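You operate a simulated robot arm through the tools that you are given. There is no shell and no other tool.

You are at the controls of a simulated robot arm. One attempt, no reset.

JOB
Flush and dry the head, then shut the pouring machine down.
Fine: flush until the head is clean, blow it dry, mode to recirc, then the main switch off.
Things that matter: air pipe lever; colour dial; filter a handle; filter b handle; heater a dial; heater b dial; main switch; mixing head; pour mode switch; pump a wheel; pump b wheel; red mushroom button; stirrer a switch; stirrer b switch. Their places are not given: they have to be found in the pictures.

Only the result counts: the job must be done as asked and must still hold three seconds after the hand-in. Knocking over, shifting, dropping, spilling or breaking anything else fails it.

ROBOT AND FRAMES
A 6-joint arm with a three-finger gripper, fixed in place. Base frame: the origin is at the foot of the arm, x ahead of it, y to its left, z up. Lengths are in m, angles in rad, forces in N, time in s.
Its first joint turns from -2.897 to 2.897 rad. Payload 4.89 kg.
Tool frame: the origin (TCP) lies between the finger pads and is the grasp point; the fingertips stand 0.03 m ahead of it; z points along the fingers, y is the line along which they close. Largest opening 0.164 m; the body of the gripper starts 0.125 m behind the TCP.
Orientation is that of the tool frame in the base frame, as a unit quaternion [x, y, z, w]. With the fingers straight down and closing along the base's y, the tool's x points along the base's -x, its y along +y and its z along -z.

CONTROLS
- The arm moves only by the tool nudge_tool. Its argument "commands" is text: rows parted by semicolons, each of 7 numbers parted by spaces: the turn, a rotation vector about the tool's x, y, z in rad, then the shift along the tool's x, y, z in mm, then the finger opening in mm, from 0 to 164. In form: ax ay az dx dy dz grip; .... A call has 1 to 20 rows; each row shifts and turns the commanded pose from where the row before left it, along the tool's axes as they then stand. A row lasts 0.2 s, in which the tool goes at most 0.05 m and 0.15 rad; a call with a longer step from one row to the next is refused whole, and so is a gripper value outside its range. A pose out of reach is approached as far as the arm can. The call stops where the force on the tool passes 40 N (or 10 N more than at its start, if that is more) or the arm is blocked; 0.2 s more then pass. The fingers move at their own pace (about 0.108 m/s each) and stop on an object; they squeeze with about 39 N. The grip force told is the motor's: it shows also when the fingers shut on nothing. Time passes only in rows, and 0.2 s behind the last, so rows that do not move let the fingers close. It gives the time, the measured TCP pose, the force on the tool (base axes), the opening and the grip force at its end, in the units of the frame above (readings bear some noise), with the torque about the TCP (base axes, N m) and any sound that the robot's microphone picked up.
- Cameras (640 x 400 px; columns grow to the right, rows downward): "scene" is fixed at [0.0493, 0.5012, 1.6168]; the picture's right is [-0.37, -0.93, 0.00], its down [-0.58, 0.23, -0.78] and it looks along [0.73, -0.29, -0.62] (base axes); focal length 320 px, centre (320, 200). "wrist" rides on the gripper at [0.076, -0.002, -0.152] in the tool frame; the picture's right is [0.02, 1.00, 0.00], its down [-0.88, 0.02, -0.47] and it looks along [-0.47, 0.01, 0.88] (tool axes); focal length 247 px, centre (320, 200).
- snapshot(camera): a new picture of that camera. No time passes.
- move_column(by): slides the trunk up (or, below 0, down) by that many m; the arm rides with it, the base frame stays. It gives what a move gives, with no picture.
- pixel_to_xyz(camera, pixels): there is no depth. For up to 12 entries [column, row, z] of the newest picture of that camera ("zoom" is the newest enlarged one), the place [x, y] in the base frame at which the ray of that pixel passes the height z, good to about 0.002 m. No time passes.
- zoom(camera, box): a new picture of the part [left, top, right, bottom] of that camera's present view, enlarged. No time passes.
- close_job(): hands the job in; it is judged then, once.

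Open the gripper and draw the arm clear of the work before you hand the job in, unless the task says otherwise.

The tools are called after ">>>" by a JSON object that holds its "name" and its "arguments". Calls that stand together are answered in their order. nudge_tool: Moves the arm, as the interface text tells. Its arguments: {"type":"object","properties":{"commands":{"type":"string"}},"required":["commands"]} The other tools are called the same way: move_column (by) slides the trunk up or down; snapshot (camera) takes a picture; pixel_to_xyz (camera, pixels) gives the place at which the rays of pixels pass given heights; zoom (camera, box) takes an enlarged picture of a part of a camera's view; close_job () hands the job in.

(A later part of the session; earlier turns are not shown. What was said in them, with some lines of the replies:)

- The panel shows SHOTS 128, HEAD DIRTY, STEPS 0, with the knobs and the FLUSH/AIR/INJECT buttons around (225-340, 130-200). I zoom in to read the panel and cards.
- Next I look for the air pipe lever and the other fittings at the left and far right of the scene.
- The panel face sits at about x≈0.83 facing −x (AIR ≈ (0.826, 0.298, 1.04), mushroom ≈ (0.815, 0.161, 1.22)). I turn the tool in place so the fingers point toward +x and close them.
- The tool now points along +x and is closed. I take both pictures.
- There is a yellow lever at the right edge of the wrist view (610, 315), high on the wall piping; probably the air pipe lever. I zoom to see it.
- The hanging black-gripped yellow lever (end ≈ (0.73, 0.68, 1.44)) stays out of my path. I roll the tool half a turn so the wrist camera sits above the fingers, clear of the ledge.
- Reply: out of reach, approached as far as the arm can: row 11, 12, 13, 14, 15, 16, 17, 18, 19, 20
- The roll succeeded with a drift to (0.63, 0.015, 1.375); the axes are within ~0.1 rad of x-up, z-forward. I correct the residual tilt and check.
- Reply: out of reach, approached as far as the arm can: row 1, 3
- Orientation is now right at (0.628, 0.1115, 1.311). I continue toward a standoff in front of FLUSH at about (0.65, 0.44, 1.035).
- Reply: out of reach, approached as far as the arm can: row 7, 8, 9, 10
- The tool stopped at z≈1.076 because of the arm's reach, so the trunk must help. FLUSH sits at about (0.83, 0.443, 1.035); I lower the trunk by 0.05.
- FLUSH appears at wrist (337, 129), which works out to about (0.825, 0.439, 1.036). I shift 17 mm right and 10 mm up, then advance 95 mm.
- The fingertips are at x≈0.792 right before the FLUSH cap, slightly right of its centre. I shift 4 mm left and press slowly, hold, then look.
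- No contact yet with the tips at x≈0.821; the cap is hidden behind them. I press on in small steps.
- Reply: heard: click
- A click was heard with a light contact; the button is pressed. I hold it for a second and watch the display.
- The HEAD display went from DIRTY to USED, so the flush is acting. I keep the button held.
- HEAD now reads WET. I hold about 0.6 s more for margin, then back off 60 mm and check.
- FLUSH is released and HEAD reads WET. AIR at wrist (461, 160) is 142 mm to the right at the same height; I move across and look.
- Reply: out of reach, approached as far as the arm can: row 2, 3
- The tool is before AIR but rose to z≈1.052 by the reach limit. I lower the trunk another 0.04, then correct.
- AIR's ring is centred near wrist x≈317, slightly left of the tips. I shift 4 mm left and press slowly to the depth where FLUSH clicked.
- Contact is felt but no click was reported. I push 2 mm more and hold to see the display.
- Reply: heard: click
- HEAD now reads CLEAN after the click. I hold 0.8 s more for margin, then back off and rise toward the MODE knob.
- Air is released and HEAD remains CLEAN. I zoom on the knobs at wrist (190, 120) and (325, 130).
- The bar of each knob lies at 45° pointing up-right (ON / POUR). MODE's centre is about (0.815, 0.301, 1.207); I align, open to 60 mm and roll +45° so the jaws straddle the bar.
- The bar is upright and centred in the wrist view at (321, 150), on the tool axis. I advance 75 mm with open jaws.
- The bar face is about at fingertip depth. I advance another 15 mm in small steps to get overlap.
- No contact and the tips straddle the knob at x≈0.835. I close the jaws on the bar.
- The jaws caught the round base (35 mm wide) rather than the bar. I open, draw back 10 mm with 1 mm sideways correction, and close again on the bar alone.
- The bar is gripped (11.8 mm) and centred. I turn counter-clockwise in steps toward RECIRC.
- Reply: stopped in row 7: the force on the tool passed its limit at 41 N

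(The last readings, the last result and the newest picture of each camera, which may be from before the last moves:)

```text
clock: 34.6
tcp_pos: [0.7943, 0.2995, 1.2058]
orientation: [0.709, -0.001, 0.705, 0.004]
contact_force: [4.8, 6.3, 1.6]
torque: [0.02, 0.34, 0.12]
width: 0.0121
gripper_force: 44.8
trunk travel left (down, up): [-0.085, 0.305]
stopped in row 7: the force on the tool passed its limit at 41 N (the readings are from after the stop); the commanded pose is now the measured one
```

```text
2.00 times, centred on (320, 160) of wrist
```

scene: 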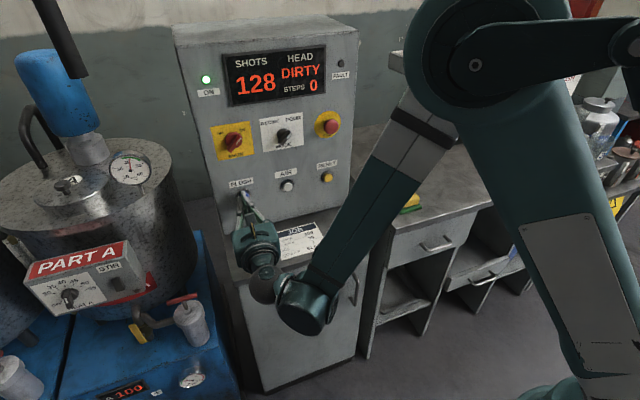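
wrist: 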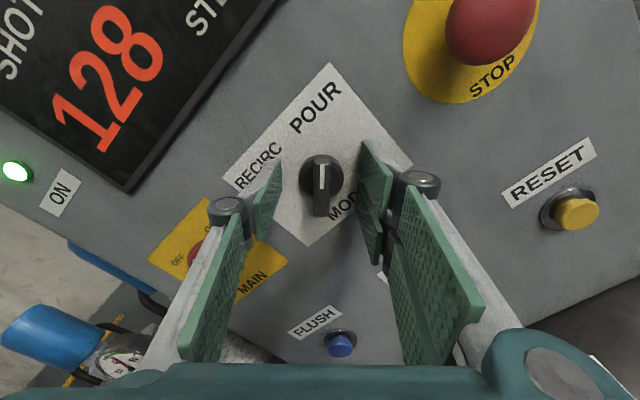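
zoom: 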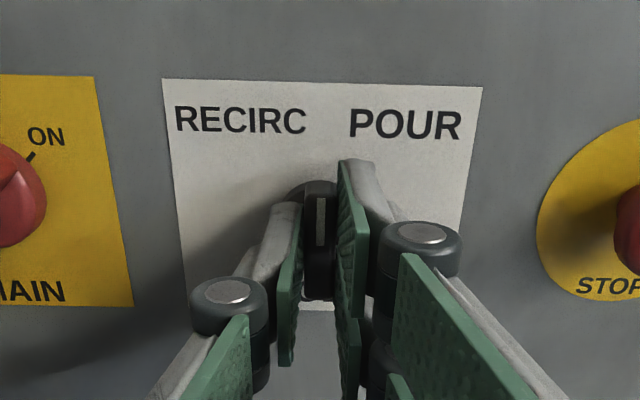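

The knob turned 45° with the tool; the force peaked and is low again. I continue toward RECIRC.

>>> {"name": "nudge_tool", "arguments": {"commands": "0 0 -0.1309 0 0 0 0; 0 0 -0.1309 0 0 0 0; 0 0 -0.1309 0 0 0 0; 0 0 -0.1309 0 0 0 0; 0 0 -0.1309 0 0 0 0; 0 0 -0.1 0 0 0 0; 0 0 0 0 0 0 0"}}

>>> {"name": "zoom", "arguments": {"camera": "wrist", "box": [220, 60, 420, 260]}}

```text
clock: 36.2
tcp_pos: [0.7944, 0.3004, 1.2048]
orientation: [0.659, 0.261, 0.654, 0.264]
contact_force: [14.6, 25.0, 22.5]
torque: [-0.01, -0.64, 0.68]
width: 0.0119
gripper_force: 45.3
trunk travel left (down, up): [-0.085, 0.305]
```

```text
2.00 times, centred on (320, 160) of wrist
```

zoom: 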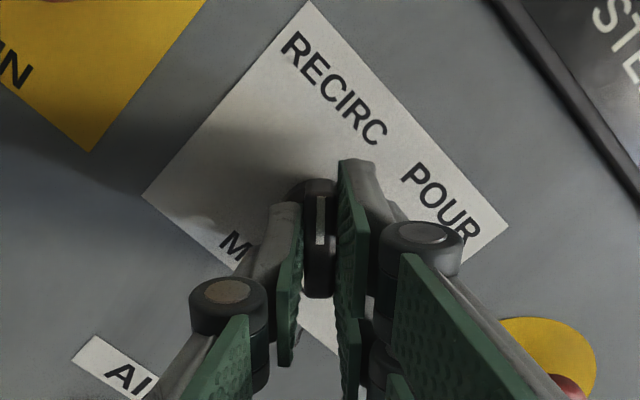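

The knob now points to RECIRC. I open the jaws, draw back and inspect.

>>> {"name": "nudge_tool", "arguments": {"commands": "0 0 0 0 0 0 30; 0 0 0 0 0 0 60; 0 0 0 0 0 0 60; 0 0 0 0 0 -30 60; 0 0 0 0 0 -40 60; 0 0 0 0 0 0 60"}}

>>> {"name": "snapshot", "arguments": {"camera": "wrist"}}

>>> {"name": "zoom", "arguments": {"camera": "scene", "box": [180, 40, 360, 220]}}

```text
clock: 37.6
tcp_pos: [0.725, 0.2993, 1.2048]
orientation: [0.66, 0.259, 0.654, 0.265]
contact_force: [1.4, 0.4, -0.2]
torque: [0.0, -0.04, 0.0]
width: 0.06
gripper_force: 0.1
trunk travel left (down, up): [-0.085, 0.305]
```

```text
taken
```

wrist: 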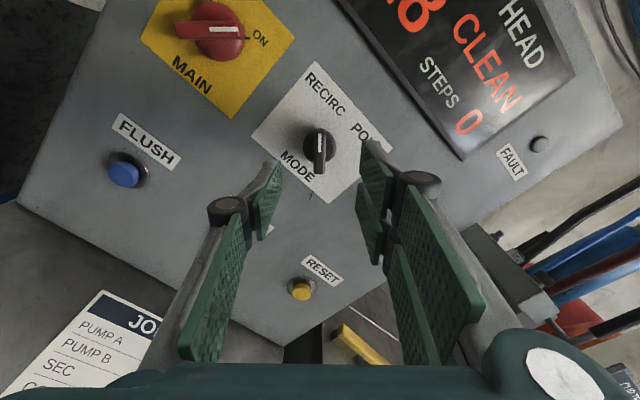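

```text
2.22 times, centred on (270, 130) of scene
```

zoom: 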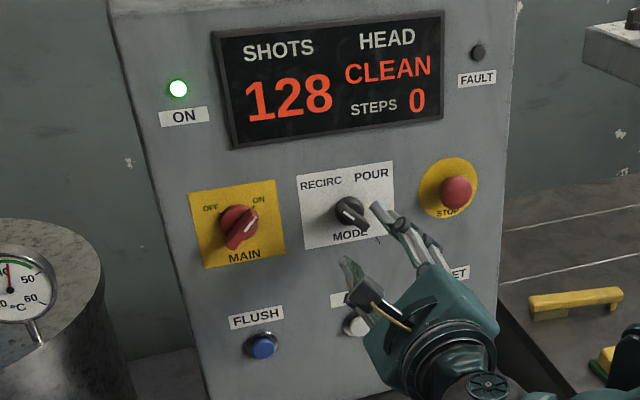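

MODE is at RECIRC and HEAD stays CLEAN. Now I move 137 mm left to MAIN (≈(0.815, 0.436, 1.21)) and roll +88° so the jaws straddle its bar, which points to ON.

>>> {"name": "nudge_tool", "arguments": {"commands": "0 0 0 32.5 -32.1 0 60; 0 0 0 32.5 -32.1 0 60; 0 0 0 32.5 -32.1 0 60; 0 0 0.1284 0 0 0 60; 0 0 0.1284 0 0 0 60; 0 0 0.1284 0 0 0 60; 0 0 0.1284 0 0 0 60; 0 0 0.1284 0 0 0 60; 0 0 0.1284 0 0 0 60; 0 0 0.1284 0 0 0 60; 0 0 0.1284 0 0 0 60; 0 0 0.1284 0 0 0 60; 0 0 0.1284 0 0 0 60; 0 0 0.1284 0 0 0 60; 0 0 0.1284 0 0 0 60; 0 0 0 0 0 0 60"}}

>>> {"name": "snapshot", "arguments": {"camera": "wrist"}}

>>> {"name": "snapshot", "arguments": {"camera": "scene"}}

```text
clock: 41.0
tcp_pos: [0.7252, 0.4364, 1.2107]
orientation: [0.654, -0.273, 0.653, -0.267]
contact_force: [-0.6, 0.3, -0.2]
torque: [-0.01, 0.01, -0.01]
width: 0.0602
gripper_force: 0.0
trunk travel left (down, up): [-0.085, 0.305]
```

```text
taken
```

wrist: 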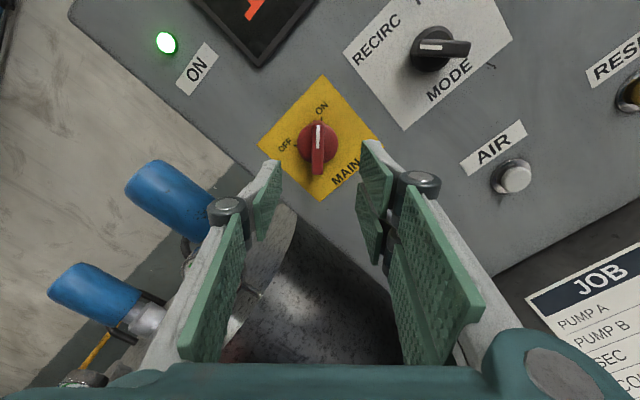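

```text
taken
```

scene: 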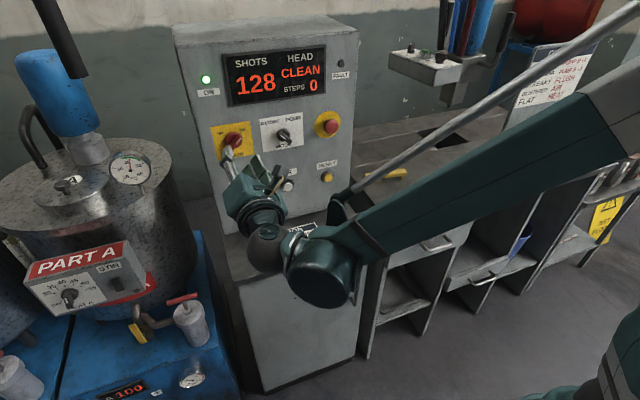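

MAIN's disc centre is at wrist (317, 142) versus the expected on-axis (321, 149). I correct +7 mm along tool x, −3 mm along tool y, and advance 60 mm.

>>> {"name": "nudge_tool", "arguments": {"commands": "0 0 0 7 -3 0 60; 0 0 0 0 0 25 60; 0 0 0 0 0 25 60; 0 0 0 0 0 10 60; 0 0 0 0 0 0 60"}}

>>> {"name": "zoom", "arguments": {"camera": "wrist", "box": [220, 60, 420, 260]}}

>>> {"name": "zoom", "arguments": {"camera": "scene", "box": [180, 90, 320, 180]}}

```text
clock: 42.2
tcp_pos: [0.7864, 0.4325, 1.2171]
orientation: [0.654, -0.273, 0.653, -0.267]
contact_force: [0.6, 0.5, 1.0]
torque: [-0.01, -0.02, -0.02]
width: 0.0601
gripper_force: 0.1
trunk travel left (down, up): [-0.085, 0.305]
```

```text
2.00 times, centred on (320, 160) of wrist
```

zoom: 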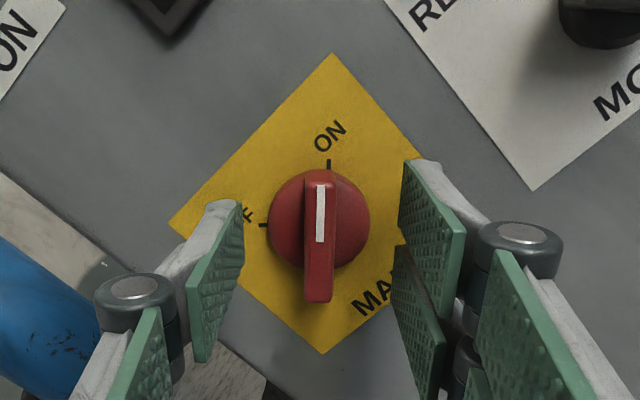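

```text
4.44 times, centred on (250, 135) of scene
```

zoom: 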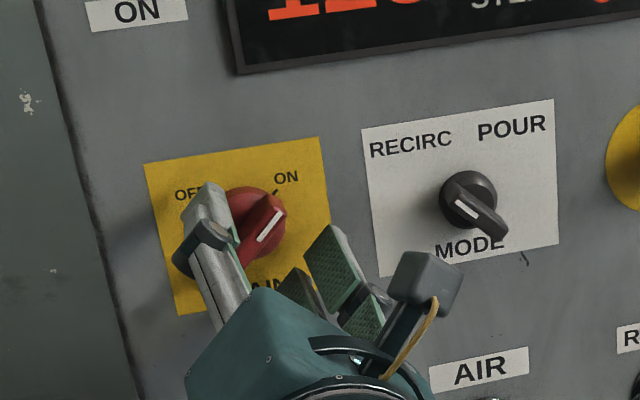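

The bar is centred between the jaws. I advance 8 mm (as worked for MODE) and close.

>>> {"name": "nudge_tool", "arguments": {"commands": "0 0 0 0 -1 4 60; 0 0 0 0 0 4 60; 0 0 0 0 0 0 30; 0 0 0 0 0 0 10; 0 0 0 0 0 0 0; 0 0 0 0 0 0 0"}}

>>> {"name": "zoom", "arguments": {"camera": "wrist", "box": [220, 60, 420, 260]}}

```text
clock: 43.6
tcp_pos: [0.7949, 0.4336, 1.217]
orientation: [0.654, -0.273, 0.653, -0.266]
contact_force: [-3.2, -10.6, -14.9]
torque: [-0.01, 0.03, -0.65]
width: 0.0117
gripper_force: 45.1
trunk travel left (down, up): [-0.085, 0.305]
```

```text
2.00 times, centred on (320, 160) of wrist
```

zoom: 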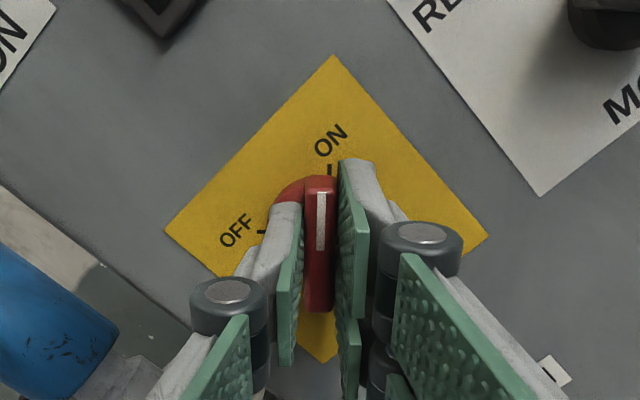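

MAIN's bar is gripped (11.7 mm). I turn it counter-clockwise toward OFF.

>>> {"name": "nudge_tool", "arguments": {"commands": "0 0 -0.1309 0 0 0 0; 0 0 -0.1309 0 0 0 0; 0 0 -0.1309 0 0 0 0; 0 0 -0.1309 0 0 0 0; 0 0 -0.1309 0 0 0 0; 0 0 -0.1309 0 0 0 0; 0 0 0 0 0 0 0"}}

>>> {"name": "zoom", "arguments": {"camera": "wrist", "box": [220, 60, 420, 260]}}

```text
clock: 45.2
tcp_pos: [0.7947, 0.436, 1.218]
orientation: [0.709, 0.0, 0.705, 0.003]
contact_force: [13.5, 6.2, -4.6]
torque: [0.03, 0.3, 0.25]
width: 0.0117
gripper_force: 44.5
trunk travel left (down, up): [-0.085, 0.305]
```

```text
2.00 times, centred on (320, 160) of wrist
```

zoom: 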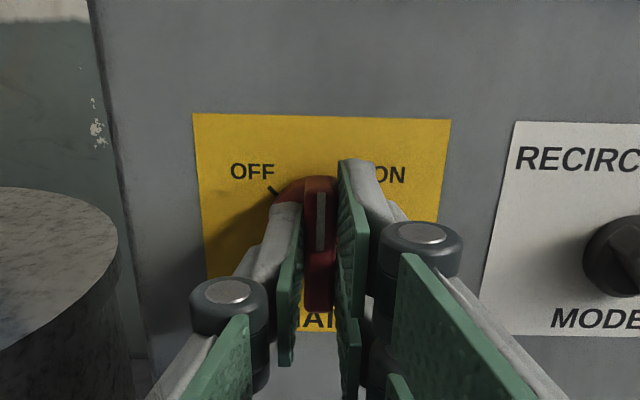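

The bar is halfway, upright. I continue the remaining ~45° to OFF.

>>> {"name": "nudge_tool", "arguments": {"commands": "0 0 -0.1309 0 0 0 0; 0 0 -0.1309 0 0 0 0; 0 0 -0.1309 0 0 0 0; 0 0 -0.1309 0 0 0 0; 0 0 -0.1309 0 0 0 0; 0 0 -0.12 0 0 0 0; 0 0 0 0 0 0 0"}}

>>> {"name": "zoom", "arguments": {"camera": "wrist", "box": [220, 60, 420, 260]}}

>>> {"name": "snapshot", "arguments": {"camera": "scene"}}

```text
clock: 46.6
tcp_pos: [0.7942, 0.4367, 1.2165]
orientation: [0.661, 0.259, 0.655, 0.26]
contact_force: [8.4, 13.3, -13.6]
torque: [0.04, 0.52, 0.17]
width: 0.0118
gripper_force: 45.3
trunk travel left (down, up): [-0.085, 0.305]
stopped in row 6: the force on the tool passed its limit at 40 N (the readings are from after the stop); the commanded pose is now the measured one
```

```text
2.00 times, centred on (320, 160) of wrist
```

zoom: 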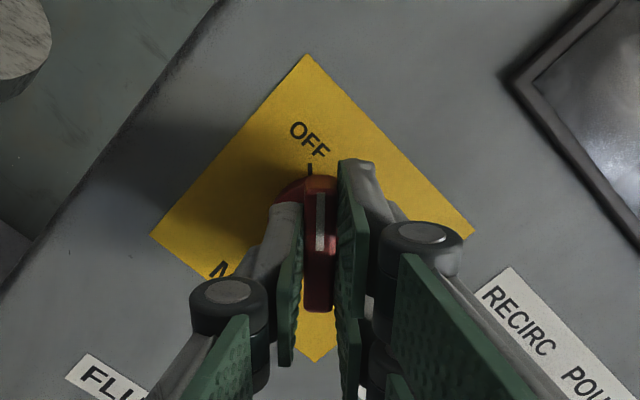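

```text
taken
```

scene: 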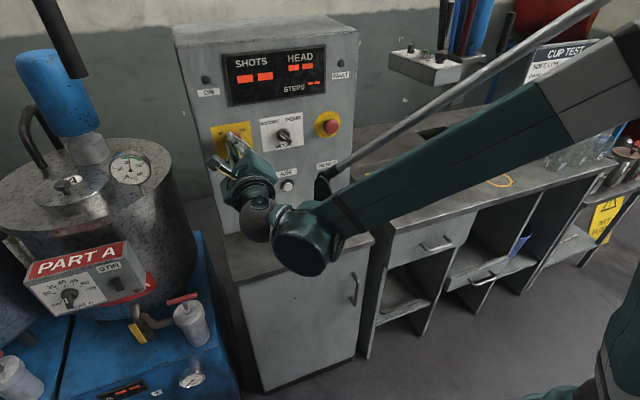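

The ON lamp is dark and the display shows dashes, so the machine is off. I open the jaws and draw straight back.

>>> {"name": "nudge_tool", "arguments": {"commands": "0 0 0 0 0 0 30; 0 0 0 0 0 0 60; 0 0 0 0 0 0 60; 0 0 0 0 0 -30 60; 0 0 0 0 0 -40 60; 0 0 0 0 0 -20 60; 0 0 0 0 0 0 60"}}

>>> {"name": "snapshot", "arguments": {"camera": "wrist"}}

>>> {"name": "zoom", "arguments": {"camera": "scene", "box": [180, 40, 360, 220]}}

```text
clock: 48.2
tcp_pos: [0.7011, 0.4358, 1.2198]
orientation: [0.66, 0.256, 0.656, 0.261]
contact_force: [0.8, -0.1, 0.2]
torque: [0.01, -0.03, 0.08]
width: 0.06
gripper_force: 0.0
trunk travel left (down, up): [-0.085, 0.305]
```

```text
taken
```

wrist: 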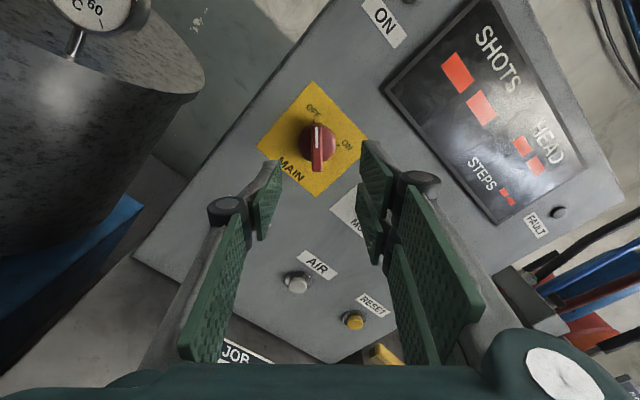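

```text
2.22 times, centred on (270, 130) of scene
```

zoom: 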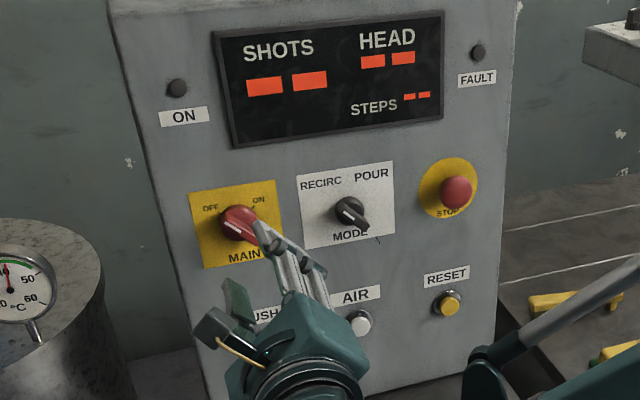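

MAIN points to OFF and MODE to RECIRC, lamp dark. I draw back further, open the gripper more, and take a last look at the scene.

>>> {"name": "nudge_tool", "arguments": {"commands": "0 0 0 0 0 -25 80; 0 0 0 0 0 -25 100; 0 0 0 0 0 0 100; 0 0 0 0 0 0 100"}}

>>> {"name": "snapshot", "arguments": {"camera": "scene"}}

```text
clock: 49.2
tcp_pos: [0.6528, 0.4356, 1.2213]
orientation: [0.661, 0.256, 0.656, 0.261]
contact_force: [-0.4, -0.4, 0.1]
torque: [-0.03, 0.0, 0.01]
width: 0.1002
gripper_force: 0.1
trunk travel left (down, up): [-0.085, 0.305]
```

```text
taken
```

scene: 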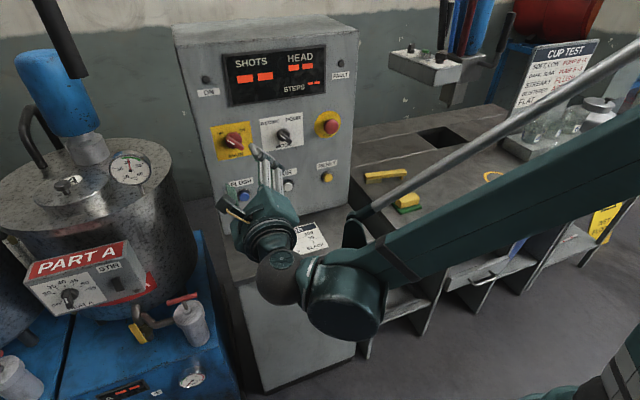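

The machine is off and MODE is at RECIRC. HEAD last read CLEAN before the display shut down. The bench items I can see look unmoved and the open gripper is clear of the panel, so I hand the job in.

>>> {"name": "close_job", "arguments": {}}

```text
The job is handed in.
```

The head was flushed and blown dry, then the pouring machine was shut down; I've handed the job in.

- **Flush:** I held FLUSH until the HEAD display went from DIRTY through USED to WET, plus a little longer.
- **Dry:** I held AIR until HEAD read CLEAN, plus a little longer. It still read CLEAN after the button was released and after the mode change.
- **Mode:** I turned the pour mode switch from POUR to RECIRC.
- **Main switch:** I turned it to OFF. The ON lamp went dark and the display now shows only dashes.

The stop button and everything else on the machine were left alone, and nothing I could see on the bench looked moved. The gripper is open and about 15 cm back from the panel face.
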